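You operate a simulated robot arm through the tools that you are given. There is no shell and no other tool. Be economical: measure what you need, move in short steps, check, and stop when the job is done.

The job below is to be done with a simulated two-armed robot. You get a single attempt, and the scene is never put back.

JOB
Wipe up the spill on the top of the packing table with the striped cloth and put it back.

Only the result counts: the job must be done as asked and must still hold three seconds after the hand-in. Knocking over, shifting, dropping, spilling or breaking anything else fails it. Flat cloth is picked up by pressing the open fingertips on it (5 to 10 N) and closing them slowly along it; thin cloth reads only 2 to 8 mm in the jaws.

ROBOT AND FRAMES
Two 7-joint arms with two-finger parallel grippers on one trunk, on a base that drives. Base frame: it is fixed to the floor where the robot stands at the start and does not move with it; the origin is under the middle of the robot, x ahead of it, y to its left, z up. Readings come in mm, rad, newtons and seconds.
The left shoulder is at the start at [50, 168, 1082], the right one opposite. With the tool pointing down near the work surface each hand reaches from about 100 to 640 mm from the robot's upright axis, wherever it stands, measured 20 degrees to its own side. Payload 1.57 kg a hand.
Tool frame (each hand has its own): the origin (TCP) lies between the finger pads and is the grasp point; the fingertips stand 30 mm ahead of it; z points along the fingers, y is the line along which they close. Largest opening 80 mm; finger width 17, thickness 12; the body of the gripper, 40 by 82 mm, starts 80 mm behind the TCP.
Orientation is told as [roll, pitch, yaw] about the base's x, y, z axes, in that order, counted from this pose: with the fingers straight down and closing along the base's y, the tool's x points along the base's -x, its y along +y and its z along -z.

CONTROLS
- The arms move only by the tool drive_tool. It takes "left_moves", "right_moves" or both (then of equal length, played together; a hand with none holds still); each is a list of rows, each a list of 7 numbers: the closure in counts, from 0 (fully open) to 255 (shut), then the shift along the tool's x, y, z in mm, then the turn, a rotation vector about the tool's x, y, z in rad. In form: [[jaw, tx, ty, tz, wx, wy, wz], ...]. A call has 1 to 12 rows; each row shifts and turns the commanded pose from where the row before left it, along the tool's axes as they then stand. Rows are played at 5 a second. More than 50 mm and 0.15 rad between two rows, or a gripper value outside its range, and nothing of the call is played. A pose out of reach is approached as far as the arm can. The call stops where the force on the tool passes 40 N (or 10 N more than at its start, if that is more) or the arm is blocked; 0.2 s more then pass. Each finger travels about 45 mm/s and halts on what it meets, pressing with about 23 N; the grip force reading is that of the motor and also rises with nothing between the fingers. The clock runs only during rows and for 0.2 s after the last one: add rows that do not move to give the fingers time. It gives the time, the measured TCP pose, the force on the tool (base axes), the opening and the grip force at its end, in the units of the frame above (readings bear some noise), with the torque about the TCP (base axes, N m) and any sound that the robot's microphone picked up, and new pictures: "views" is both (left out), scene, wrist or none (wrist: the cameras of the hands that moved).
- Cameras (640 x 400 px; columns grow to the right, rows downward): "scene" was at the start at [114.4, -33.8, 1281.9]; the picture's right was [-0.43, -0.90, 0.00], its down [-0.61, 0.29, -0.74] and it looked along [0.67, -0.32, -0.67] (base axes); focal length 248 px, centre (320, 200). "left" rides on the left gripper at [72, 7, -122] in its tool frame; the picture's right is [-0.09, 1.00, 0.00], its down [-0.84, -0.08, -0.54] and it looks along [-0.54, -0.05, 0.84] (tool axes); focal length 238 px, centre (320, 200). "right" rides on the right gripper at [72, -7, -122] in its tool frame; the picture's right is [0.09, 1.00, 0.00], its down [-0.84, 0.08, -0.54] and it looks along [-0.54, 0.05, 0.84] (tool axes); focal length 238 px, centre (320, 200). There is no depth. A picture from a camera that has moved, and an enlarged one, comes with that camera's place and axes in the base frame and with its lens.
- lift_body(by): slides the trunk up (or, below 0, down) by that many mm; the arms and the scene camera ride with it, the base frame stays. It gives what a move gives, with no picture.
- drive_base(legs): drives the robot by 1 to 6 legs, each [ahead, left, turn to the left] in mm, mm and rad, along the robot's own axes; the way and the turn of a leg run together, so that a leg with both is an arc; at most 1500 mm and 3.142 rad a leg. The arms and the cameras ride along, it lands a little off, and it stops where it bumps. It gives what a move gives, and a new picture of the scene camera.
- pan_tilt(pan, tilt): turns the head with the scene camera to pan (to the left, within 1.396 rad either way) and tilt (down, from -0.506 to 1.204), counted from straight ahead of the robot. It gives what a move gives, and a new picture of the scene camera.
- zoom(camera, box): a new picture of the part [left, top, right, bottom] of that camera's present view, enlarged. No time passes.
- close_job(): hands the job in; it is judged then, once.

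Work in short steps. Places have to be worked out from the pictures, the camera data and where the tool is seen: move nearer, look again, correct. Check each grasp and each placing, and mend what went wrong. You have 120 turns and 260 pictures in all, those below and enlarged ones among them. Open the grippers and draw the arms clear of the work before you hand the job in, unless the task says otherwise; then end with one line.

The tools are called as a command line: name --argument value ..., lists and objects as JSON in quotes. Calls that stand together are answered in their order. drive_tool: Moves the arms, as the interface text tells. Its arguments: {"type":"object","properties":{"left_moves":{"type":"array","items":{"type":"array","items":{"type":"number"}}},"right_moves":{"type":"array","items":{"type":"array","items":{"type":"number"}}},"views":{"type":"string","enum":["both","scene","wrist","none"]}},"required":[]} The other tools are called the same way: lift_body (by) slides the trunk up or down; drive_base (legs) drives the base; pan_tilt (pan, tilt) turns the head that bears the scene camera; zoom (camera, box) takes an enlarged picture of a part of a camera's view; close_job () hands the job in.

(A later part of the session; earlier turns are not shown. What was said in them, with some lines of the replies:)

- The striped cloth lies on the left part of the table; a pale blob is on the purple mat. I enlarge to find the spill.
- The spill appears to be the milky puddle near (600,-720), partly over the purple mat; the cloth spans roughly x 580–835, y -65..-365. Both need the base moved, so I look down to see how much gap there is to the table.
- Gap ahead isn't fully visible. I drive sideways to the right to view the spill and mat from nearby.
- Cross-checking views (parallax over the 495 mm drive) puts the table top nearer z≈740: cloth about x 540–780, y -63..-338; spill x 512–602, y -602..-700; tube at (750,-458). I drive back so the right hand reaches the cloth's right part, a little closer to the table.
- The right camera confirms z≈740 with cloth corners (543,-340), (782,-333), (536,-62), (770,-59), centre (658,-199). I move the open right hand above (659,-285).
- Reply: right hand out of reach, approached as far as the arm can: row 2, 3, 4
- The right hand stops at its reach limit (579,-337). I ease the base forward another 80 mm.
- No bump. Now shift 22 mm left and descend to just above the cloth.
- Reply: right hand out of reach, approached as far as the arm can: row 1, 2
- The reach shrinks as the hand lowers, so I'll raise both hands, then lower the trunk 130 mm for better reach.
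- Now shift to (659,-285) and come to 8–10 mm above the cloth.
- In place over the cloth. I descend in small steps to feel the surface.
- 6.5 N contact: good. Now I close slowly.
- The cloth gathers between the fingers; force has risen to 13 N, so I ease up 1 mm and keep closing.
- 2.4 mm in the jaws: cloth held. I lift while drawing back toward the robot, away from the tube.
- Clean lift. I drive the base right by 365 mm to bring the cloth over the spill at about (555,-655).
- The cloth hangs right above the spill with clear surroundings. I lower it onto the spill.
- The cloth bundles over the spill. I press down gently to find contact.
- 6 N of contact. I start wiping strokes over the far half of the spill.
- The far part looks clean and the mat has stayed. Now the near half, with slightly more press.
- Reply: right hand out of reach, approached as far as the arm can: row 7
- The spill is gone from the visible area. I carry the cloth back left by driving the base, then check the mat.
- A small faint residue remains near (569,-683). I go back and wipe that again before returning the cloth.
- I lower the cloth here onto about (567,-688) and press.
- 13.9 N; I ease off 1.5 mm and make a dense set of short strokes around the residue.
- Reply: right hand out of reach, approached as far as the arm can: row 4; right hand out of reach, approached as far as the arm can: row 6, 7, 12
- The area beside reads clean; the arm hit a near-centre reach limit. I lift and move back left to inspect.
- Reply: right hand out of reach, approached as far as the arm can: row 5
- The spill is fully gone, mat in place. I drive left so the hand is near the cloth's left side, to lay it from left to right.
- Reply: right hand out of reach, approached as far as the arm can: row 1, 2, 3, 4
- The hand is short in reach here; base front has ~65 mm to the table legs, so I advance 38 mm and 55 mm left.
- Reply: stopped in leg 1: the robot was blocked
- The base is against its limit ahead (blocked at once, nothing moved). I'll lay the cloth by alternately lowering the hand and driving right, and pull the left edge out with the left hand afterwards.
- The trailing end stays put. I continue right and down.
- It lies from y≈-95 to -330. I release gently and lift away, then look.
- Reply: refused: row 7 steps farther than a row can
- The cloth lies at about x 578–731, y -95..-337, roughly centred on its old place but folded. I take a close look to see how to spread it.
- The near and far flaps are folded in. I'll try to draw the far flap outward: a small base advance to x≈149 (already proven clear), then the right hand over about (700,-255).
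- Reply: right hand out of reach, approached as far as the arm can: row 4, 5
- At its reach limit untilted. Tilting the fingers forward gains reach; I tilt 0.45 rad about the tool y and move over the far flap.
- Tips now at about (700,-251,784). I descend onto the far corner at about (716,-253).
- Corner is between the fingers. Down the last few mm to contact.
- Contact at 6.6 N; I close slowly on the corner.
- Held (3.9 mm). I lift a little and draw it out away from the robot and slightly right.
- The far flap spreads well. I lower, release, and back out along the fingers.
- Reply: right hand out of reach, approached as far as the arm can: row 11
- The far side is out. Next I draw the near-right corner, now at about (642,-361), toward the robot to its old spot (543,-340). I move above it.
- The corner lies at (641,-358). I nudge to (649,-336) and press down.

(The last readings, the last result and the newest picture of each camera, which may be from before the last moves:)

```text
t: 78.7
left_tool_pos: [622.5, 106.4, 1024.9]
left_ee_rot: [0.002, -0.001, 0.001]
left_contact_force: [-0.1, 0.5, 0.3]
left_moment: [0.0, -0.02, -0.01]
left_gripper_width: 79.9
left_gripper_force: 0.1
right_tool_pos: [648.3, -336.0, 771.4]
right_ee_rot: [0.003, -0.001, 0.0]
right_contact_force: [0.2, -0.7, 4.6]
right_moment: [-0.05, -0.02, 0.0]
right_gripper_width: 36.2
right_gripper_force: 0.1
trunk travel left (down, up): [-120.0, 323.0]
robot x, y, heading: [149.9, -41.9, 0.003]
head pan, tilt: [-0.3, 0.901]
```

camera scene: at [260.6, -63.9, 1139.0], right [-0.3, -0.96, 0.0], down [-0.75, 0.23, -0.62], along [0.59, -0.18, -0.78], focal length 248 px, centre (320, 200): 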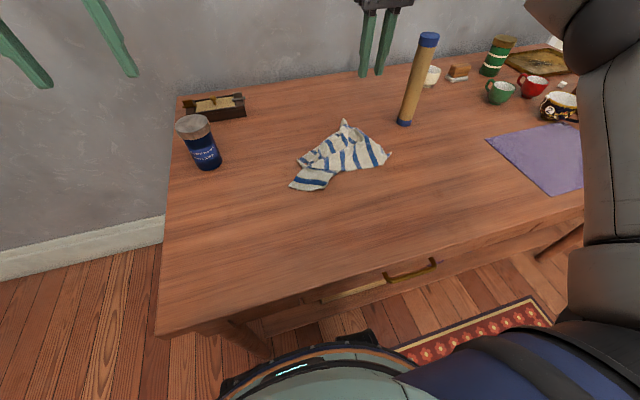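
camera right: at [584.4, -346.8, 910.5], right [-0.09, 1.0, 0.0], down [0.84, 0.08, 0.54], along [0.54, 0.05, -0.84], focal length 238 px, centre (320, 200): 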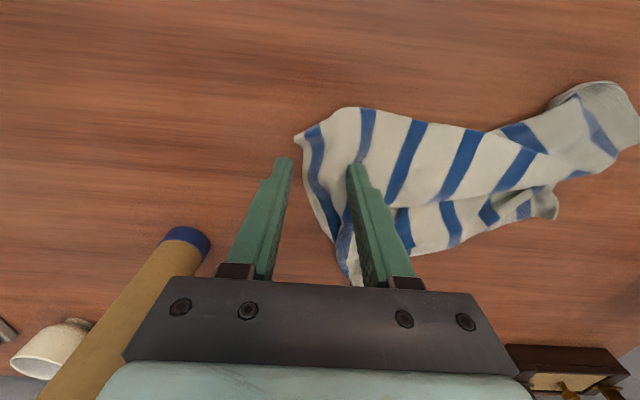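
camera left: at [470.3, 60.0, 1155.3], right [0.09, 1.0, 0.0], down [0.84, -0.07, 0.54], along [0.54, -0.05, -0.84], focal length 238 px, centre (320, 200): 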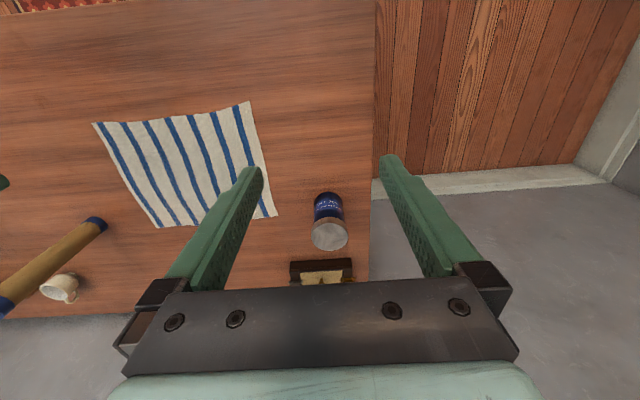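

drive_tool --right_moves '[[155, 0, 0, 0.5, 0, 0, 0], [170, 0, 0, 0, 0, 0, 0], [185, 0, 0, 0, 0, 0, 0], [200, 0, 0, 0, 0, 0, 0], [215, 0, 0, 0, 0, 0, 0], [230, 0, 0, 0, 0, 0, 0], [245, 0, 0, 0, 0, 0, 0], [255, 0, 0, 0, 0, 0, 0], [255, 0, 0, 0, 0, 0, 0]]' --views "wrist"

```text
t: 80.7
left_tool_pos: [622.5, 107.0, 1024.7]
left_ee_rot: [0.0, -0.002, 0.0]
left_contact_force: [0.1, -0.4, -0.4]
left_moment: [-0.03, 0.01, 0.0]
left_gripper_width: 79.9
left_gripper_force: 0.3
right_tool_pos: [647.9, -335.2, 771.3]
right_ee_rot: [0.001, -0.004, 0.001]
right_contact_force: [-0.4, -1.1, 15.3]
right_moment: [-0.04, 0.06, 0.0]
right_gripper_width: 3.4
right_gripper_force: 23.2
trunk travel left (down, up): [-120.0, 323.0]
robot x, y, heading: [149.8, -43.8, 0.002]
head pan, tilt: [-0.3, 0.901]
camera right: at [575.8, -341.9, 892.0], right [-0.09, 1.0, 0.0], down [0.84, 0.08, 0.54], along [0.54, 0.05, -0.84], focal length 238 px, centre (320, 200)
```

right: 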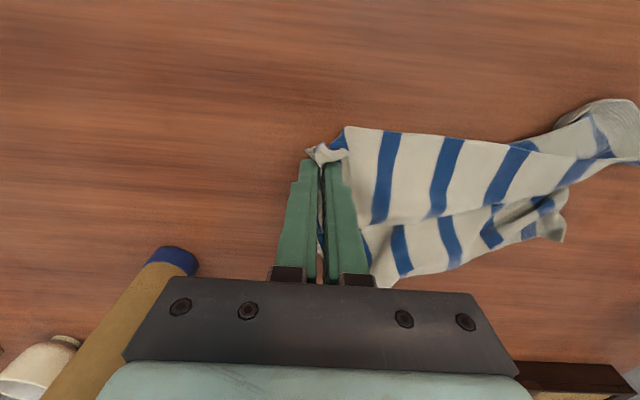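

Corner held. I lift slightly and draw it toward the robot ~95 mm.

drive_tool --right_moves '[[255, 0, 0, -20, 0, 0, 0], [255, 18, 0, -5, 0, 0, 0], [255, 20, 0, 0, 0, 0, 0], [255, 20, 0, 0, 0, 0, 0], [255, 20, 0, 0, 0, 0, 0], [255, 17, 0, 5, 0, 0, 0], [255, 0, 0, 0, 0, 0, 0]]' --views "both"

```text
t: 82.3
left_tool_pos: [623.4, 106.9, 1023.9]
left_ee_rot: [0.001, 0.0, 0.003]
left_contact_force: [-1.1, -0.2, 0.2]
left_moment: [0.01, 0.01, 0.01]
left_gripper_width: 80.1
left_gripper_force: 0.1
right_tool_pos: [553.0, -335.0, 789.6]
right_ee_rot: [0.003, -0.003, -0.001]
right_contact_force: [0.2, 0.3, 0.2]
right_moment: [0.02, 0.0, -0.02]
right_gripper_width: 2.6
right_gripper_force: 23.1
trunk travel left (down, up): [-120.0, 323.0]
robot x, y, heading: [147.2, -43.6, -0.004]
head pan, tilt: [-0.3, 0.901]
camera scene: at [261.0, -64.1, 1138.9], right [-0.3, -0.96, 0.0], down [-0.75, 0.23, -0.62], along [0.59, -0.18, -0.78], focal length 248 px, centre (320, 200)
camera right: at [481.4, -342.2, 911.0], right [-0.09, 1.0, 0.0], down [0.84, 0.08, 0.54], along [0.54, 0.05, -0.84], focal length 238 px, centre (320, 200)
```

scene: 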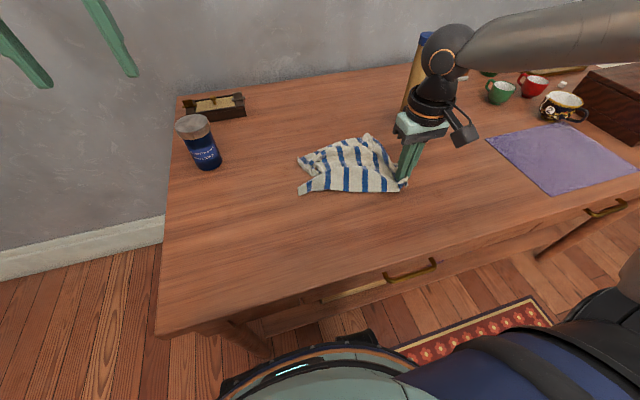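
right: 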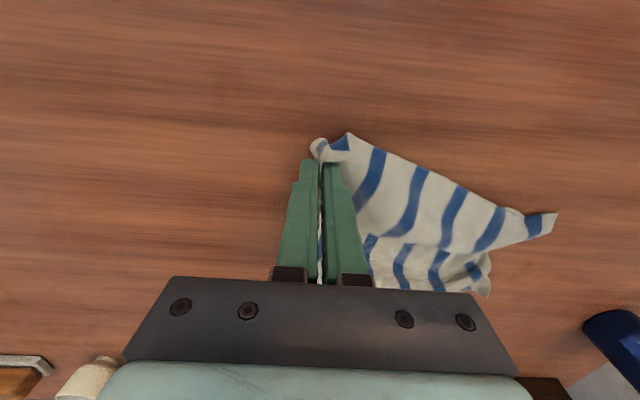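

Much flatter. I lower, release this corner and lift away.

drive_tool --right_moves '[[255, 5, 0, 16, 0, 0, 0], [225, 0, 0, 0, 0, 0, 0], [195, 0, 0, 0, 0, 0, 0], [170, 0, 0, 0, 0, 0, 0], [170, 0, 0, -15, 0, 0, 0], [170, 0, -5, -35, 0, 0, 0], [170, 0, -20, -40, 0, 0, 0], [170, 0, -20, -40, 0, 0, 0], [170, 0, -20, -40, 0, 0, 0], [170, 0, 0, 0, 0, 0, 0]]' --views "both"

zoom --camera "scene" --box '[275, 115, 435, 215]'

```text
t: 84.5
left_tool_pos: [624.5, 107.1, 1024.7]
left_ee_rot: [-0.001, -0.001, 0.001]
left_contact_force: [-0.1, 0.6, 1.0]
left_moment: [0.03, 0.01, 0.0]
left_gripper_width: 79.9
left_gripper_force: 0.0
right_tool_pos: [549.6, -400.7, 945.3]
right_ee_rot: [0.0, -0.003, 0.001]
right_contact_force: [0.0, 0.3, 0.0]
right_moment: [-0.01, 0.0, 0.02]
right_gripper_width: 26.8
right_gripper_force: 0.1
trunk travel left (down, up): [-120.0, 323.0]
robot x, y, heading: [149.6, -42.1, -0.003]
head pan, tilt: [-0.3, 0.901]
camera scene: at [261.0, -64.1, 1138.9], right [-0.3, -0.96, 0.0], down [-0.75, 0.23, -0.62], along [0.59, -0.18, -0.78], focal length 248 px, centre (320, 200)
camera right: at [477.5, -407.7, 1065.5], right [-0.09, 1.0, 0.0], down [0.84, 0.08, 0.54], along [0.54, 0.05, -0.84], focal length 238 px, centre (320, 200)
```

scene: 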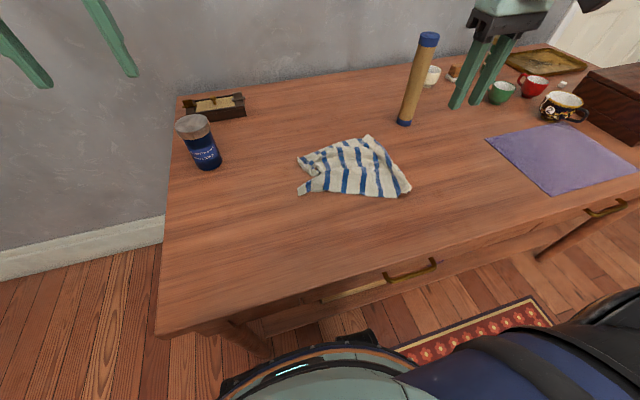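
right: 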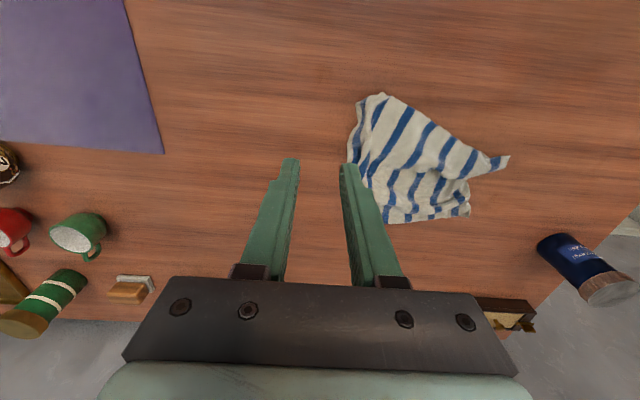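

```text
4.00 times, centred on (355, 165) of scene
camera zoom: at [261.0, -64.1, 1138.9], right [-0.3, -0.96, 0.0], down [-0.75, 0.23, -0.62], along [0.59, -0.18, -0.78], focal length 991 px, centre (180, 340)
```

zoom: 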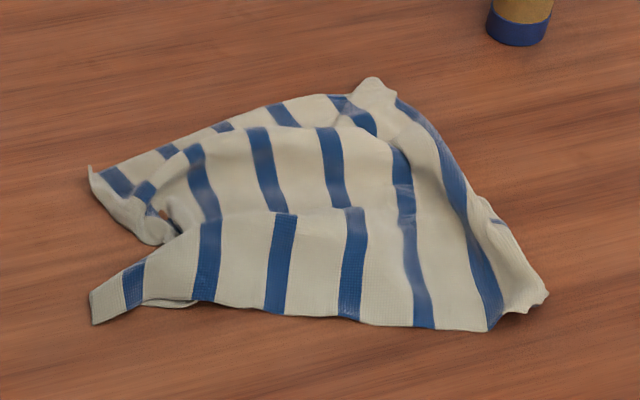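

Corners now: near-right (522,-328), near-left (587,-123), far-left (692,-138), far-right ~(718,-265). The left side should go further left/away, so I use the left hand: shift the base right 210 mm so it can reach.

drive_base --legs '[[0, -210, 0]]'

drive_tool --left_moves '[[140, 0, -8, 40, 0, -0.11, 0], [140, 0, -8, 40, 0, -0.11, 0], [140, 0, -8, 40, 0, -0.11, 0], [140, -5, -8, 40, 0, -0.11, 0], [140, 5, 0, 20, 0, 0, 0], [140, 0, 0, 0, 0, 0, 0]]' --views "both"

```text
t: 86.1
left_tool_pos: [623.3, -103.6, 1023.9]
left_ee_rot: [-0.001, 0.0, 0.001]
left_contact_force: [0.7, -0.4, -0.7]
left_moment: [-0.05, 0.0, 0.03]
left_gripper_width: 80.1
left_gripper_force: 0.0
right_tool_pos: [548.3, -610.4, 943.8]
right_ee_rot: [0.003, -0.001, -0.001]
right_contact_force: [1.0, 0.2, 0.2]
right_moment: [0.03, -0.01, 0.0]
right_gripper_width: 26.8
right_gripper_force: 0.0
trunk travel left (down, up): [-120.0, 323.0]
robot x, y, heading: [150.3, -251.4, -0.004]
head pan, tilt: [-0.3, 0.901]
camera scene: at [260.7, -273.0, 1138.9], right [-0.3, -0.95, 0.0], down [-0.75, 0.23, -0.62], along [0.59, -0.19, -0.78], focal length 248 px, centre (320, 200)
```

scene: 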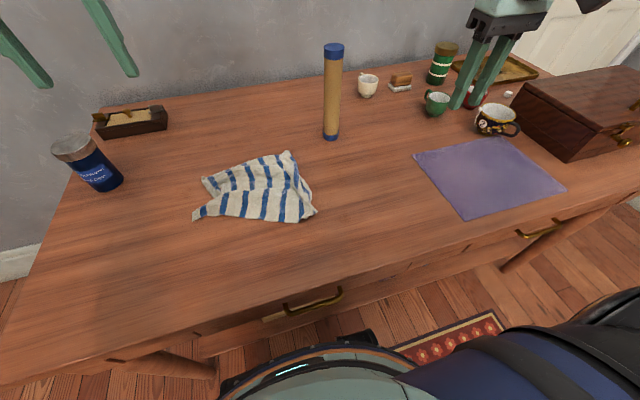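

```text
t: 87.5
left_tool_pos: [658.8, -137.3, 849.1]
left_ee_rot: [0.0, -0.441, -0.001]
left_contact_force: [0.5, 0.3, -0.1]
left_moment: [0.02, 0.01, -0.01]
left_gripper_width: 36.1
left_gripper_force: 0.0
right_tool_pos: [548.1, -609.1, 945.4]
right_ee_rot: [0.002, -0.002, -0.003]
right_contact_force: [-0.3, -0.8, -0.4]
right_moment: [0.02, 0.0, 0.0]
right_gripper_width: 26.4
right_gripper_force: 0.0
trunk travel left (down, up): [-120.0, 323.0]
robot x, y, heading: [147.7, -249.4, -0.003]
head pan, tilt: [-0.3, 0.901]
camera scene: at [260.7, -272.8, 1138.9], right [-0.3, -0.95, 0.0], down [-0.75, 0.23, -0.62], along [0.59, -0.19, -0.78], focal length 248 px, centre (320, 200)
camera left: at [542.5, -129.7, 928.5], right [0.08, 1.0, 0.04], down [0.53, -0.08, 0.85], along [0.85, -0.05, -0.53], focal length 238 px, centre (320, 200)
```

scene: 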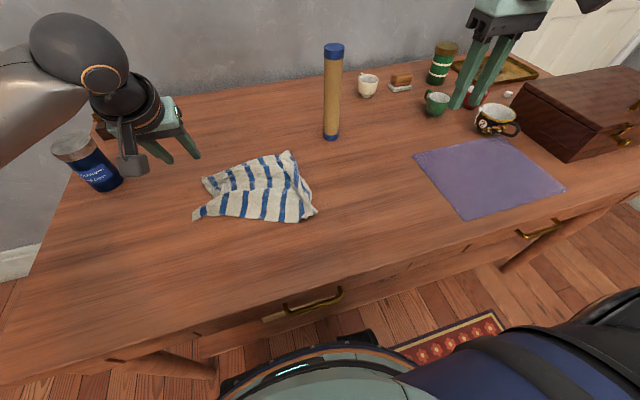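
left: 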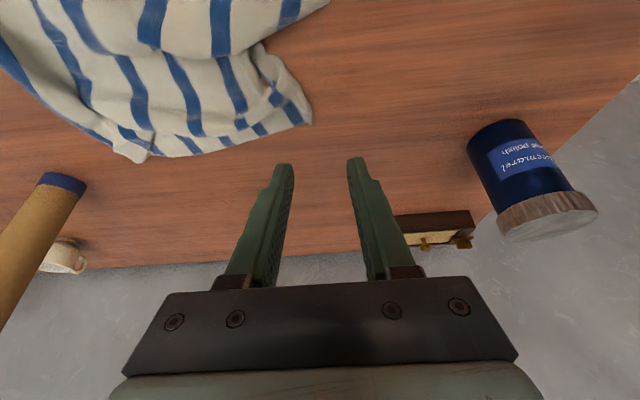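

The far-left corner is at (691,-144). I descend onto it with the tips toward (683,-152).

drive_tool --left_moves '[[140, 6, -4, 18, 0, 0, 0], [140, 6, -4, 18, 0, 0, 0], [140, 6, -4, 18, 0, 0, 0], [140, 3, -3, 13, 0, 0, 0], [140, 0, 0, 0, 0, 0, 0]]' --views "wrist"

```text
t: 88.7
left_tool_pos: [669.3, -149.7, 777.8]
left_ee_rot: [0.001, -0.441, -0.003]
left_contact_force: [0.2, -0.5, 0.1]
left_moment: [0.03, 0.02, 0.01]
left_gripper_width: 36.4
left_gripper_force: 0.1
right_tool_pos: [547.8, -609.5, 944.3]
right_ee_rot: [0.001, -0.004, -0.003]
right_contact_force: [0.1, 0.3, -0.2]
right_moment: [0.01, 0.0, -0.05]
right_gripper_width: 26.6
right_gripper_force: 0.1
trunk travel left (down, up): [-120.0, 323.0]
robot x, y, heading: [150.3, -249.0, -0.003]
head pan, tilt: [-0.3, 0.901]
camera left: at [552.7, -143.2, 858.3], right [0.08, 1.0, 0.04], down [0.53, -0.08, 0.85], along [0.85, -0.05, -0.53], focal length 238 px, centre (320, 200)
```

left: 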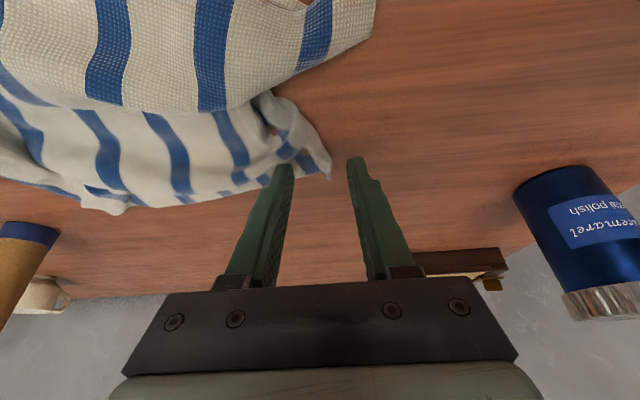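

The corner is between the fingers; I shift 8 mm further onto the cloth and press.

drive_tool --left_moves '[[140, 4, -8, -1, 0, 0, 0], [140, 1, 0, 2.5, 0, 0, 0], [140, 1, 0, 2.5, 0, 0, 0], [140, 0, 0, 0, 0, 0, 0]]' --views "none"

```text
t: 89.7
left_tool_pos: [663.9, -158.7, 771.7]
left_ee_rot: [0.001, -0.44, 0.0]
left_contact_force: [-0.1, -0.6, 0.2]
left_moment: [-0.01, 0.0, -0.01]
left_gripper_width: 36.1
left_gripper_force: 0.0
right_tool_pos: [547.1, -609.8, 944.6]
right_ee_rot: [-0.001, -0.002, -0.002]
right_contact_force: [-0.3, 0.2, 0.7]
right_moment: [-0.02, -0.01, -0.02]
right_gripper_width: 26.5
right_gripper_force: 0.2
trunk travel left (down, up): [-120.0, 323.0]
robot x, y, heading: [151.2, -252.8, -0.005]
head pan, tilt: [-0.3, 0.901]
```

drive_tool --left_moves '[[140, 0.5, 0, 1.2, 0, 0, 0], [140, 0, 0, 0, 0, 0, 0]]' --views "none"

```text
t: 90.3
left_tool_pos: [663.8, -159.5, 771.6]
left_ee_rot: [0.0, -0.443, -0.001]
left_contact_force: [0.2, 1.0, 5.8]
left_moment: [-0.09, -0.03, -0.01]
left_gripper_width: 35.7
left_gripper_force: 0.2
right_tool_pos: [548.4, -609.5, 945.2]
right_ee_rot: [0.0, 0.0, -0.002]
right_contact_force: [-0.9, 0.1, -0.8]
right_moment: [-0.02, -0.01, 0.0]
right_gripper_width: 26.6
right_gripper_force: 0.0
trunk travel left (down, up): [-120.0, 323.0]
robot x, y, heading: [148.6, -248.2, -0.003]
head pan, tilt: [-0.3, 0.901]
```

5.8 N contact; close slowly.

drive_tool --left_moves '[[155, 0, 0, 0, 0, 0, 0], [170, 0, 0, 0, 0, 0, 0], [185, 0, 0, 0, 0, 0, 0], [200, 0, 0, 0, 0, 0, 0], [215, 0, 0, 0, 0, 0, 0], [230, 0, 0, 0, 0, 0, 0], [245, 0, 0, 0, 0, 0, 0], [255, 0, 0, 0, 0, 0, 0], [255, 0, 0, 0, 0, 0, 0]]' --views "wrist"

```text
t: 92.3
left_tool_pos: [662.9, -159.2, 770.6]
left_ee_rot: [0.0, -0.441, 0.0]
left_contact_force: [-0.1, -1.7, 10.3]
left_moment: [-0.1, -0.03, 0.02]
left_gripper_width: 3.2
left_gripper_force: 23.0
right_tool_pos: [547.2, -610.9, 944.4]
right_ee_rot: [0.001, -0.003, 0.0]
right_contact_force: [0.2, 0.3, 0.3]
right_moment: [-0.02, 0.0, -0.01]
right_gripper_width: 26.6
right_gripper_force: 0.1
trunk travel left (down, up): [-120.0, 323.0]
robot x, y, heading: [146.8, -251.6, -0.008]
head pan, tilt: [-0.3, 0.901]
camera left: at [547.7, -151.9, 851.5], right [0.08, 1.0, 0.04], down [0.53, -0.08, 0.85], along [0.85, -0.05, -0.53], focal length 238 px, centre (320, 200)
```

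left: 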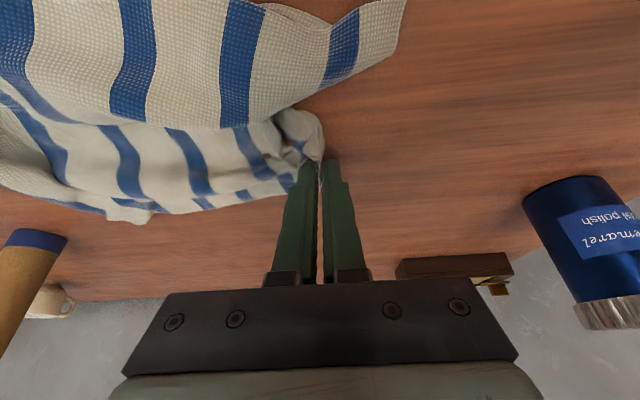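

Held. I lift slightly and draw it away and to the left.

drive_tool --left_moves '[[255, -7, 0, -16, 0, 0, 0], [255, -12, 12, 5.6, 0, 0, 0], [255, -12, 12, 5.6, 0, 0, 0], [255, -12, 12, 5.6, 0, 0, 0], [255, -12, 12, 5.6, 0, 0, 0], [255, -12, 12, 5.6, 0, 0, 0], [255, -12, 12, 5.6, 0, 0, 0], [255, 0, 0, 0, 0, 0, 0]]' --views "both"

```text
t: 94.1
left_tool_pos: [742.8, -86.4, 788.0]
left_ee_rot: [0.0, -0.439, -0.003]
left_contact_force: [-0.1, 0.3, -0.2]
left_moment: [-0.02, -0.01, -0.01]
left_gripper_width: 3.0
left_gripper_force: 23.1
right_tool_pos: [548.2, -610.7, 944.1]
right_ee_rot: [0.0, -0.002, -0.002]
right_contact_force: [0.3, -0.7, 0.9]
right_moment: [-0.01, -0.01, 0.0]
right_gripper_width: 26.6
right_gripper_force: 0.1
trunk travel left (down, up): [-120.0, 323.0]
robot x, y, heading: [148.3, -253.3, -0.001]
head pan, tilt: [-0.3, 0.901]
camera scene: at [260.7, -272.8, 1138.9], right [-0.3, -0.95, 0.0], down [-0.75, 0.23, -0.62], along [0.59, -0.19, -0.78], focal length 248 px, centre (320, 200)
camera left: at [626.4, -79.3, 869.1], right [0.08, 1.0, 0.04], down [0.53, -0.08, 0.85], along [0.85, -0.05, -0.53], focal length 238 px, centre (320, 200)
```

scene: 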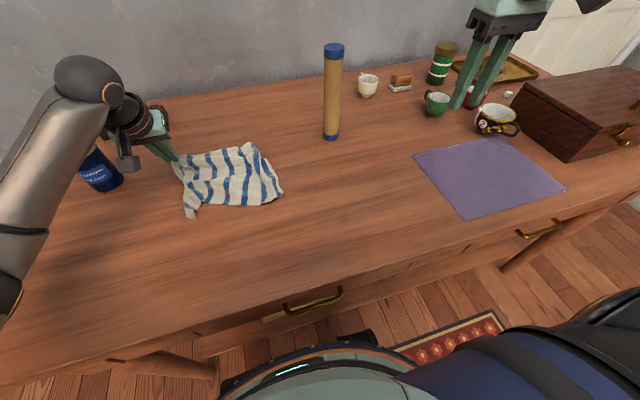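
left: 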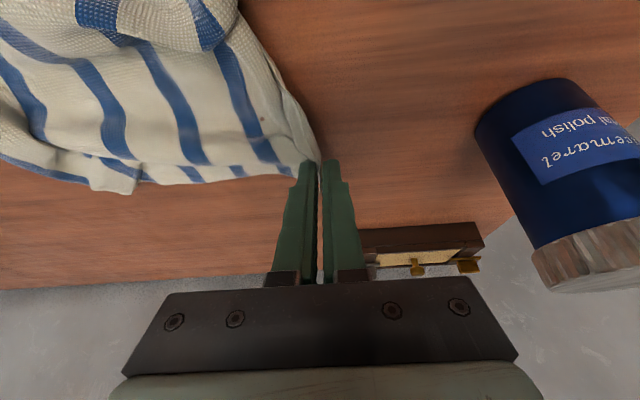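

Nicely spread. Lower, release, and back out along the fingers.

drive_tool --left_moves '[[255, 7, 0, 14, 0, 0, 0], [230, 0, 0, 0, 0, 0, 0], [205, 0, 0, 0, 0, 0, 0], [190, 0, 0, 0, 0, 0, 0], [190, 0, 0, -15, 0, 0, 0], [190, 0, 0, -30, 0, 0, 0], [190, 0, 0, -40, 0, 0, 0], [190, 0, 0, -40, 0, 0.11, 0], [190, 0, 0, -40, 0, 0.11, 0], [190, 0, 0, -20, 0, 0.11, 0], [190, 10, 0, 0, 0, 0.1, 0], [190, 0, 0, 0, 0, 0, 0]]' --views "both"

zoom --camera "scene" --box '[150, 120, 310, 220]'

```text
t: 96.7
left_tool_pos: [662.5, -86.0, 944.9]
left_ee_rot: [0.0, -0.009, -0.001]
left_contact_force: [0.2, -0.2, -0.7]
left_moment: [0.01, 0.02, 0.0]
left_gripper_width: 20.3
left_gripper_force: 0.1
right_tool_pos: [548.9, -610.3, 944.4]
right_ee_rot: [0.001, -0.001, 0.0]
right_contact_force: [0.4, 0.4, -0.2]
right_moment: [0.01, -0.01, 0.02]
right_gripper_width: 26.6
right_gripper_force: 0.0
trunk travel left (down, up): [-120.0, 323.0]
robot x, y, heading: [148.9, -254.8, -0.003]
head pan, tilt: [-0.3, 0.901]
camera scene: at [260.7, -272.8, 1138.9], right [-0.3, -0.95, 0.0], down [-0.75, 0.23, -0.62], along [0.59, -0.19, -0.78], focal length 248 px, centre (320, 200)
camera left: at [589.4, -79.4, 1065.8], right [0.09, 1.0, 0.0], down [0.83, -0.08, 0.55], along [0.55, -0.05, -0.84], focal length 238 px, centre (320, 200)
```

scene: 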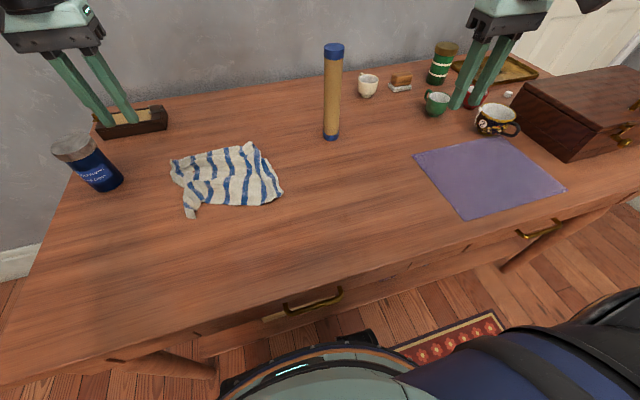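
left: 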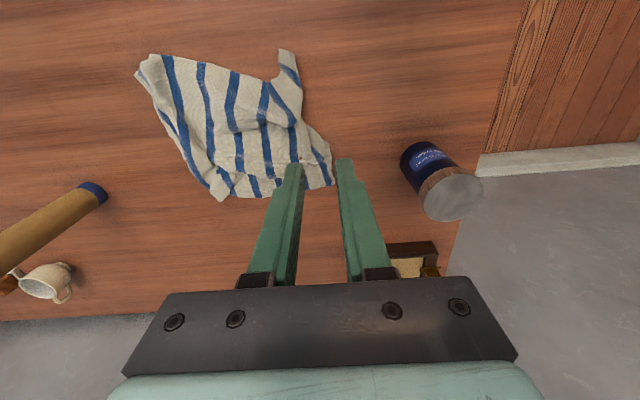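

```text
4.00 times, centred on (230, 170) of scene
camera zoom: at [260.7, -272.8, 1138.9], right [-0.3, -0.95, 0.0], down [-0.75, 0.23, -0.62], along [0.59, -0.19, -0.78], focal length 991 px, centre (680, 320)
```

zoom: 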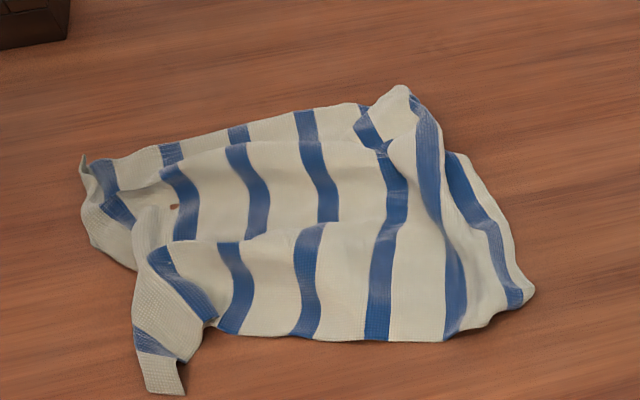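

Now cloth spans x 597–787, y -72..-300, off ~35 mm away from the robot. I draw the near-left corner (596,-114) back toward its old place with the left hand.

drive_tool --left_moves '[[150, 11, -7, 33, 0, 0, 0], [150, 11, -7, 33, 0, 0, 0], [150, 11, -7, 33, 0, 0, 0], [150, 11, -7, 33, 0, 0, 0], [150, 10, -6, 25, 0, 0, 0], [150, 0, 0, 0, 0, 0, 0]]' --views "wrist"

```text
t: 98.1
left_tool_pos: [611.4, -119.8, 785.7]
left_ee_rot: [0.0, -0.01, -0.001]
left_contact_force: [-0.6, 0.2, 0.2]
left_moment: [-0.01, -0.03, -0.01]
left_gripper_width: 32.9
left_gripper_force: 0.1
right_tool_pos: [548.1, -608.8, 943.4]
right_ee_rot: [0.0, -0.002, -0.003]
right_contact_force: [0.6, -1.0, 1.0]
right_moment: [0.02, 0.02, 0.02]
right_gripper_width: 26.6
right_gripper_force: 0.0
trunk travel left (down, up): [-120.0, 323.0]
robot x, y, heading: [149.6, -250.9, -0.002]
head pan, tilt: [-0.3, 0.901]
camera left: at [538.5, -113.2, 907.6], right [0.09, 1.0, 0.0], down [0.83, -0.08, 0.55], along [0.55, -0.05, -0.83], focal length 238 px, centre (320, 200)
```

left: 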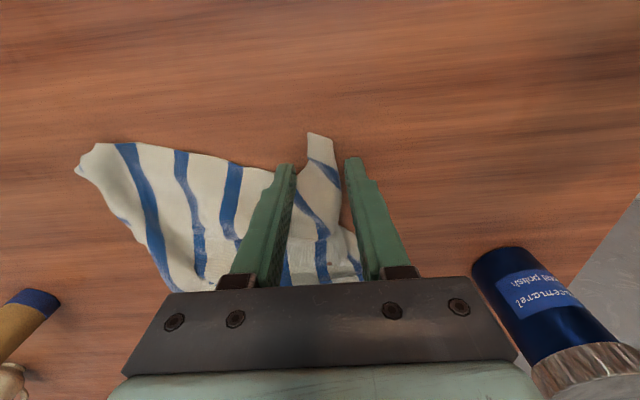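

The corner flap sits between the fingers. Press down to contact.

drive_tool --left_moves '[[150, 0, 0, 6, 0, 0, 0], [150, 0, 0, 5, 0, 0, 0], [150, 0, 0, 2.5, 0, 0, 0], [150, 0, 0, 1, 0, 0, 0], [150, 0, 0, 0, 0, 0, 0]]' --views "none"

```text
t: 99.3
left_tool_pos: [611.1, -121.4, 772.5]
left_ee_rot: [0.0, -0.009, 0.0]
left_contact_force: [0.7, -0.2, 0.2]
left_moment: [0.01, -0.02, 0.01]
left_gripper_width: 33.0
left_gripper_force: 0.1
right_tool_pos: [548.3, -609.0, 945.2]
right_ee_rot: [0.0, -0.001, -0.001]
right_contact_force: [0.6, -0.2, 0.3]
right_moment: [0.0, 0.01, 0.03]
right_gripper_width: 26.9
right_gripper_force: 0.1
trunk travel left (down, up): [-120.0, 323.0]
robot x, y, heading: [148.3, -253.0, -0.008]
head pan, tilt: [-0.3, 0.901]
```

drive_tool --left_moves '[[150, 0, 0, 2, 0, 0, 0], [165, 0, 0, 0, 0, 0, 0], [180, 0, 0, 0, 0, 0, 0], [195, 0, 0, 0, 0, 0, 0], [210, 0, 0, 0, 0, 0, 0], [225, 0, 0, 0, 0, 0, 0], [240, 0, 0, 0, 0, 0, 0], [255, 0, 0, 0, 0, 0, 0], [255, 0, 0, 0, 0, 0, 0]]' --views "wrist"

```text
t: 101.3
left_tool_pos: [611.5, -120.7, 770.0]
left_ee_rot: [0.0, -0.011, 0.0]
left_contact_force: [0.7, 1.6, 10.3]
left_moment: [0.05, 0.11, -0.1]
left_gripper_width: 3.3
left_gripper_force: 22.7
right_tool_pos: [548.0, -609.7, 945.5]
right_ee_rot: [0.001, -0.001, 0.0]
right_contact_force: [-0.2, -0.1, -0.1]
right_moment: [0.01, -0.02, 0.02]
right_gripper_width: 26.3
right_gripper_force: 0.1
trunk travel left (down, up): [-120.0, 323.0]
robot x, y, heading: [149.7, -252.5, -0.001]
head pan, tilt: [-0.3, 0.901]
camera left: at [538.2, -113.5, 891.4], right [0.09, 1.0, 0.0], down [0.83, -0.08, 0.55], along [0.55, -0.05, -0.83], focal length 238 px, centre (320, 200)
```

left: 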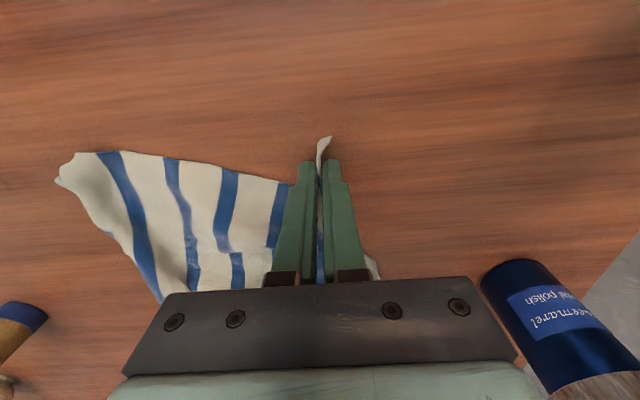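

Held. Lift slightly, draw to about (562,-80), lower and release.

drive_tool --left_moves '[[255, 0, 0, -18, 0, 0, 0], [255, 13, 10, 0, 0, 0, 0], [255, 13, 11, 0, 0, 0, 0], [255, 12, 10, 0, 0, 0, 0], [255, 12, 10, 0, 0, 0, 0], [255, 0, 0, 15, 0, 0, 0], [225, 0, 0, 0, 0, 0, 0], [195, 0, 0, 0, 0, 0, 0], [175, 0, 0, 0, 0, 0, 0], [175, 0, 0, -20, 0, 0, 0], [175, 0, 0, -45, 0, 0, 0], [175, 0, 20, -45, 0, 0, 0]]' --views "none"

drive_tool --left_moves '[[175, 0, 25, -40, 0, 0, 0], [175, 0, 25, -30, 0, 0, 0], [175, 0, 25, 0, 0, 0, 0], [175, 0, 0, 0, 0, 0, 0]]' --views "both"

```text
t: 103.9
left_tool_pos: [558.4, -58.7, 884.2]
left_ee_rot: [0.001, -0.009, -0.001]
left_contact_force: [0.9, -1.4, -0.2]
left_moment: [-0.01, 0.05, -0.01]
left_gripper_width: 25.1
left_gripper_force: 0.1
right_tool_pos: [548.4, -609.7, 943.5]
right_ee_rot: [0.003, -0.001, -0.001]
right_contact_force: [0.7, 0.2, -0.2]
right_moment: [-0.01, -0.01, -0.02]
right_gripper_width: 26.3
right_gripper_force: 0.0
trunk travel left (down, up): [-120.0, 323.0]
robot x, y, heading: [150.2, -256.6, -0.006]
head pan, tilt: [-0.3, 0.901]
```

```text
t: 104.9
left_tool_pos: [558.8, 17.4, 950.9]
left_ee_rot: [-0.001, -0.009, 0.001]
left_contact_force: [-0.1, 0.7, -0.4]
left_moment: [0.01, -0.01, 0.0]
left_gripper_width: 25.1
left_gripper_force: 0.0
right_tool_pos: [548.6, -608.7, 944.5]
right_ee_rot: [0.001, -0.003, -0.002]
right_contact_force: [0.6, -0.4, -0.5]
right_moment: [-0.02, 0.01, -0.03]
right_gripper_width: 26.5
right_gripper_force: 0.1
trunk travel left (down, up): [-120.0, 323.0]
robot x, y, heading: [147.7, -254.9, -0.001]
head pan, tilt: [-0.3, 0.901]
camera scene: at [260.7, -272.7, 1138.9], right [-0.3, -0.95, 0.0], down [-0.75, 0.23, -0.62], along [0.59, -0.19, -0.78], focal length 248 px, centre (320, 200)
camera left: at [486.5, 23.7, 1072.6], right [0.09, 1.0, 0.0], down [0.83, -0.08, 0.55], along [0.55, -0.05, -0.84], focal length 238 px, centre (320, 200)
```

scene: 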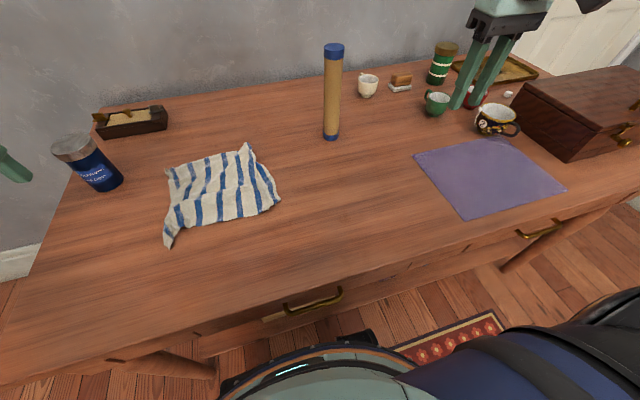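
left: 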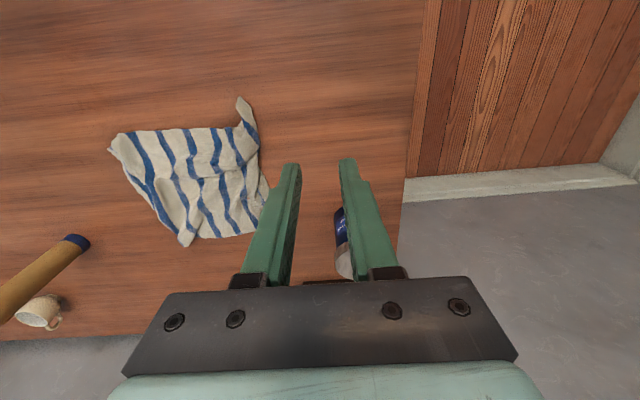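

Good: corners now near-left (536,-84), near-right (575,-283), far-right (781,-260). One last pull: near-right corner to the right with the right hand. I drive left 180 mm and approach.

drive_base --legs '[[0, 200, 0]]'

drive_tool --right_moves '[[130, -6, 20, 20, 0, 0, 0], [130, -7, 25, 25, 0, 0, 0], [130, -8, 25, 30, 0, 0, 0], [130, -8, 25, 40, 0, 0, 0], [130, -8, 25, 40, 0, 0, 0], [130, 0, 0, 0, 0, 0, 0]]' --views "wrist"

```text
t: 106.5
left_tool_pos: [561.0, 210.9, 951.8]
left_ee_rot: [0.001, -0.01, -0.003]
left_contact_force: [0.8, -0.1, -0.3]
left_moment: [0.01, 0.04, -0.02]
left_gripper_width: 25.3
left_gripper_force: 0.1
right_tool_pos: [548.9, -414.1, 943.8]
right_ee_rot: [0.002, -0.001, -0.005]
right_contact_force: [-0.2, -0.1, 0.4]
right_moment: [0.01, 0.0, -0.02]
right_gripper_width: 26.4
right_gripper_force: 0.0
trunk travel left (down, up): [-120.0, 323.0]
robot x, y, heading: [148.4, -62.0, -0.005]
head pan, tilt: [-0.3, 0.901]
camera scene: at [261.5, -77.2, 1138.9], right [-0.3, -0.95, 0.0], down [-0.75, 0.24, -0.62], along [0.59, -0.19, -0.78], focal length 248 px, centre (320, 200)
```

scene: 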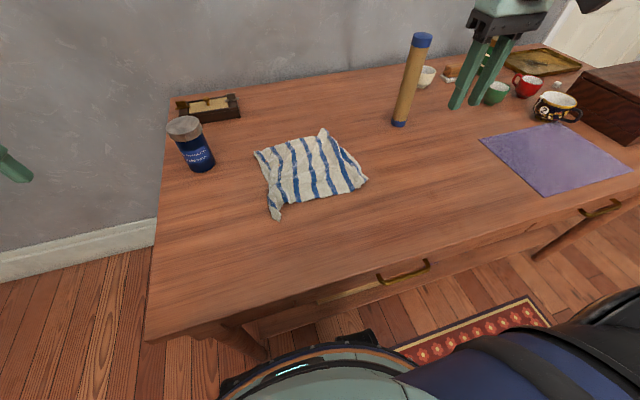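

```text
t: 107.9
left_tool_pos: [561.0, 210.8, 951.4]
left_ee_rot: [0.001, -0.009, -0.004]
left_contact_force: [0.8, -0.4, -0.6]
left_moment: [0.01, -0.02, -0.02]
left_gripper_width: 25.2
left_gripper_force: 0.0
right_tool_pos: [584.9, -293.4, 790.3]
right_ee_rot: [0.002, -0.003, -0.005]
right_contact_force: [0.5, -0.1, 0.2]
right_moment: [-0.02, -0.01, 0.02]
right_gripper_width: 39.1
right_gripper_force: 0.1
trunk travel left (down, up): [-120.0, 323.0]
robot x, y, heading: [154.0, -54.8, -0.005]
head pan, tilt: [-0.3, 0.901]
camera right: at [513.8, -300.2, 910.1], right [-0.09, 1.0, 0.0], down [0.84, 0.07, 0.54], along [0.54, 0.05, -0.84], focal length 238 px, centre (320, 200)
```

right: 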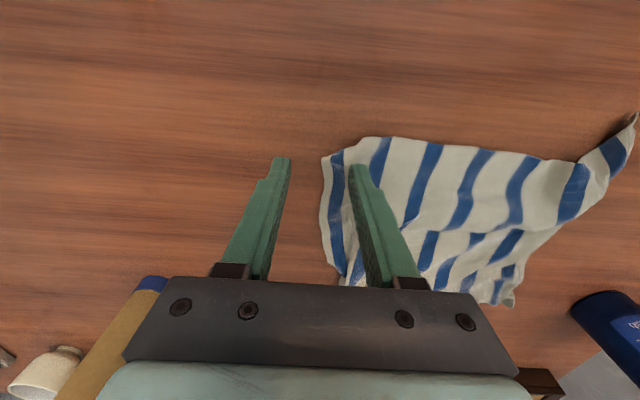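

Corner is at (583,-292). Shift onto the cloth at (598,-270) and press.

drive_tool --right_moves '[[130, -13, 22, 6, 0, 0, 0], [130, 0, 0, 6, 0, 0, 0], [130, 0, 0, 4, 0, 0, 0], [130, 0, 0, 3, 0, 0, 0], [130, 0, 0, 0, 0, 0, 0]]' --views "none"

```text
t: 109.1
left_tool_pos: [561.0, 211.7, 952.0]
left_ee_rot: [0.0, -0.011, -0.004]
left_contact_force: [0.3, 0.7, 0.0]
left_moment: [0.0, 0.01, 0.01]
left_gripper_width: 25.2
left_gripper_force: 0.1
right_tool_pos: [600.1, -271.6, 770.7]
right_ee_rot: [0.001, -0.004, -0.007]
right_contact_force: [0.8, -0.2, 4.8]
right_moment: [0.13, 0.03, -0.01]
right_gripper_width: 39.0
right_gripper_force: 0.1
trunk travel left (down, up): [-120.0, 323.0]
robot x, y, heading: [152.3, -59.1, 0.001]
head pan, tilt: [-0.3, 0.901]
```

4.8 N contact; close slowly.

drive_tool --right_moves '[[145, 0, 0, 0.3, 0, 0, 0], [160, 0, 0, 0, 0, 0, 0], [175, 0, 0, 0, 0, 0, 0], [190, 0, 0, 0, 0, 0, 0], [205, 0, 0, 0, 0, 0, 0], [220, 0, 0, 0, 0, 0, 0], [235, 0, 0, 0, 0, 0, 0], [250, 0, 0, 0, 0, 0, 0], [255, 0, 0, 0, 0, 0, 0], [255, 0, 0, 0, 0, 0, 0]]' --views "wrist"

```text
t: 111.3
left_tool_pos: [559.9, 212.0, 951.3]
left_ee_rot: [-0.001, -0.01, -0.003]
left_contact_force: [-0.1, 0.2, -0.3]
left_moment: [-0.01, 0.01, 0.03]
left_gripper_width: 25.0
left_gripper_force: 0.1
right_tool_pos: [600.2, -272.8, 770.8]
right_ee_rot: [0.002, -0.003, -0.005]
right_contact_force: [-0.2, 3.9, 15.6]
right_moment: [0.21, -0.01, 0.04]
right_gripper_width: 6.6
right_gripper_force: 23.1
trunk travel left (down, up): [-120.0, 323.0]
robot x, y, heading: [153.2, -53.7, -0.002]
head pan, tilt: [-0.3, 0.901]
camera right: at [526.9, -279.1, 891.6], right [-0.09, 1.0, 0.0], down [0.84, 0.07, 0.54], along [0.54, 0.05, -0.84], focal length 238 px, centre (320, 200)
```

right: 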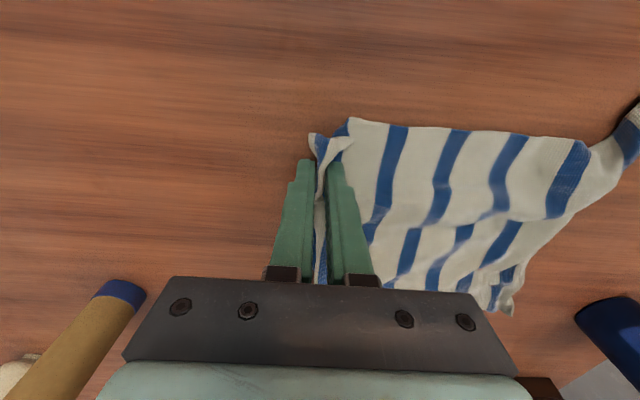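

Held. Draw it right and slightly toward the robot, lower, release, lift.

drive_tool --right_moves '[[255, 0, 0, -18, 0, 0, 0], [255, 7, -12, 0, 0, 0, 0], [255, 7, -12, 0, 0, 0, 0], [255, 7, -12, 0, 0, 0, 0], [255, 7, -10, 0, 0, 0, 0], [255, 0, 0, 14, 0, 0, 0], [225, 0, 0, 0, 0, 0, 0], [195, 0, 0, 0, 0, 0, 0], [160, 0, 0, 0, 0, 0, 0], [160, 0, 0, -15, 0, 0, 0], [160, 0, 0, -40, 0, 0, 0], [160, 0, -10, -45, 0, 0, 0]]' --views "none"

drive_tool --right_moves '[[160, 20, -25, -30, 0, 0, 0], [160, 20, -25, -30, 0, 0, 0], [160, 20, -25, 0, 0, 0, 0], [160, 0, 0, 0, 0, 0, 0], [160, 0, 0, 0, 0, 0, 0]]' --views "both"

zoom --camera "scene" --box '[230, 110, 390, 210]'

```text
t: 113.9
left_tool_pos: [560.3, 211.2, 950.7]
left_ee_rot: [0.0, -0.01, -0.004]
left_contact_force: [0.0, -0.3, -0.3]
left_moment: [0.02, 0.02, -0.01]
left_gripper_width: 25.2
left_gripper_force: 0.1
right_tool_pos: [573.1, -330.1, 874.3]
right_ee_rot: [0.001, 0.0, -0.005]
right_contact_force: [-0.2, 0.6, -0.6]
right_moment: [0.01, 0.0, 0.02]
right_gripper_width: 29.6
right_gripper_force: 0.0
trunk travel left (down, up): [-120.0, 323.0]
robot x, y, heading: [152.5, -54.3, -0.006]
head pan, tilt: [-0.3, 0.901]
```

```text
t: 115.1
left_tool_pos: [561.9, 212.2, 949.2]
left_ee_rot: [-0.001, -0.009, -0.002]
left_contact_force: [-0.1, 0.1, -0.7]
left_moment: [-0.02, 0.02, 0.0]
left_gripper_width: 25.1
left_gripper_force: 0.0
right_tool_pos: [510.4, -403.7, 933.9]
right_ee_rot: [0.001, -0.002, -0.006]
right_contact_force: [-0.5, -0.5, 0.6]
right_moment: [0.0, 0.01, 0.02]
right_gripper_width: 29.9
right_gripper_force: 0.0
trunk travel left (down, up): [-120.0, 323.0]
robot x, y, heading: [152.0, -56.9, -0.005]
head pan, tilt: [-0.3, 0.901]
camera scene: at [261.5, -77.4, 1138.9], right [-0.3, -0.95, 0.0], down [-0.75, 0.24, -0.62], along [0.59, -0.19, -0.78], focal length 248 px, centre (320, 200)
camera right: at [438.4, -411.2, 1055.2], right [-0.09, 1.0, 0.0], down [0.84, 0.07, 0.54], along [0.54, 0.05, -0.84], focal length 238 px, centre (320, 200)
```

scene: 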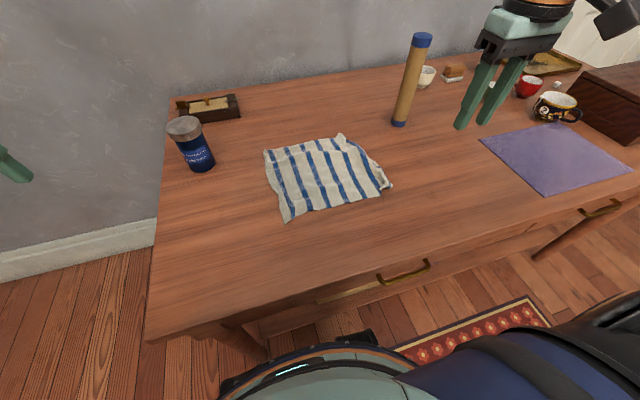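
right: 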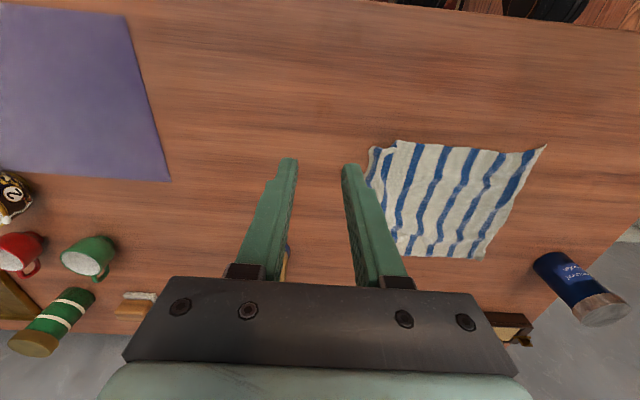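

```text
4.00 times, centred on (310, 160) of scene
camera zoom: at [261.5, -77.4, 1138.9], right [-0.3, -0.95, 0.0], down [-0.75, 0.24, -0.62], along [0.59, -0.19, -0.78], focal length 991 px, centre (360, 360)
```

zoom: 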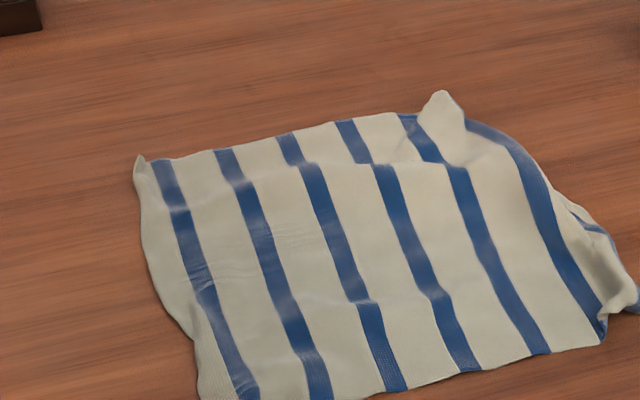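

The cloth is flat at its old place (corners ≈ (524,-91), (551,-331), (740,-79), (735,-250)). I open the grippers, back the robot off, and check the whole table.

drive_tool --left_moves '[[0, 0, 0, -30, 0, 0, 0], [0, 0, 0, -30, 0, 0, 0], [0, 0, 0, 0, 0, 0, 0]]' --right_moves '[[0, 0, 0, -30, 0, 0, 0], [0, 0, 0, -30, 0, 0, 0], [0, 0, 0, 0, 0, 0, 0]]' --views "none"

drive_base --legs '[[-200, 0, 0], [0, -300, 0]]'

zoom --camera "scene" --box '[320, 60, 520, 185]'

```text
t: 115.9
left_tool_pos: [559.7, 211.2, 1011.9]
left_ee_rot: [0.0, -0.011, -0.002]
left_contact_force: [0.0, -0.2, 0.5]
left_moment: [-0.06, -0.03, -0.02]
left_gripper_width: 80.3
left_gripper_force: 0.2
right_tool_pos: [509.2, -403.3, 994.1]
right_ee_rot: [0.003, 0.0, -0.005]
right_contact_force: [0.7, -0.1, 0.3]
right_moment: [-0.02, 0.01, 0.02]
right_gripper_width: 80.0
right_gripper_force: 0.0
trunk travel left (down, up): [-120.0, 323.0]
robot x, y, heading: [148.4, -57.9, -0.003]
head pan, tilt: [-0.3, 0.901]
```

```text
t: 119.1
left_tool_pos: [364.0, -87.8, 1011.1]
left_ee_rot: [0.0, -0.01, -0.006]
left_contact_force: [-0.8, -0.6, 1.1]
left_moment: [0.0, -0.02, 0.01]
left_gripper_width: 79.9
left_gripper_force: 0.1
right_tool_pos: [313.7, -701.8, 995.4]
right_ee_rot: [0.003, -0.002, -0.007]
right_contact_force: [-0.1, 0.1, -1.3]
right_moment: [0.01, 0.0, -0.01]
right_gripper_width: 79.9
right_gripper_force: 0.0
trunk travel left (down, up): [-120.0, 323.0]
robot x, y, heading: [-43.5, -354.6, -0.011]
head pan, tilt: [-0.3, 0.901]
camera scene: at [64.5, -376.2, 1138.9], right [-0.3, -0.95, 0.0], down [-0.75, 0.24, -0.62], along [0.59, -0.19, -0.78], focal length 248 px, centre (320, 200)
```

scene: 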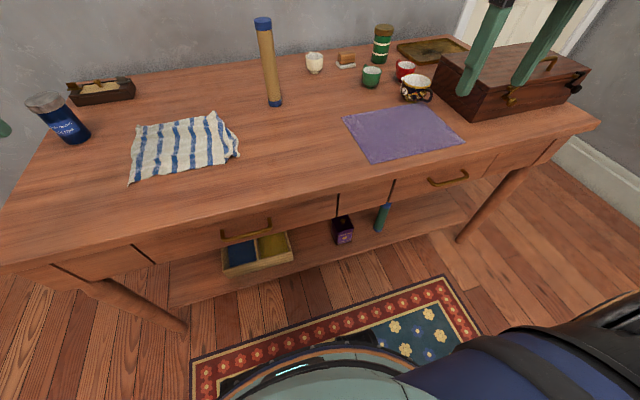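

```text
3.20 times, centred on (420, 122) of scene
camera zoom: at [64.5, -376.2, 1138.9], right [-0.3, -0.95, 0.0], down [-0.75, 0.24, -0.62], along [0.59, -0.19, -0.78], focal length 793 px, centre (0, 448)
```

zoom: 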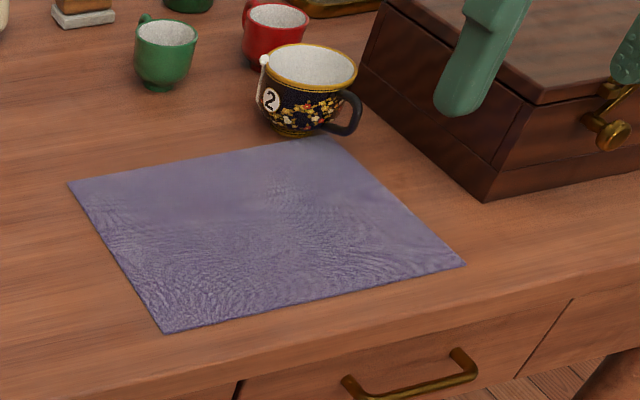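

The spill is gone, the mat and all objects stand where they were, the cloth is spread at its place, and the hands are open and clear. I hand in.

close_job

```text
The job is handed in.
```

I wiped up the spill with the striped cloth and laid the cloth back flat, roughly 20 mm from its original position. In the last pictures no spill shows, and nothing else looks moved or knocked over. One forward drive of the base was blocked and stopped at once. Both hands are open and clear of the table.
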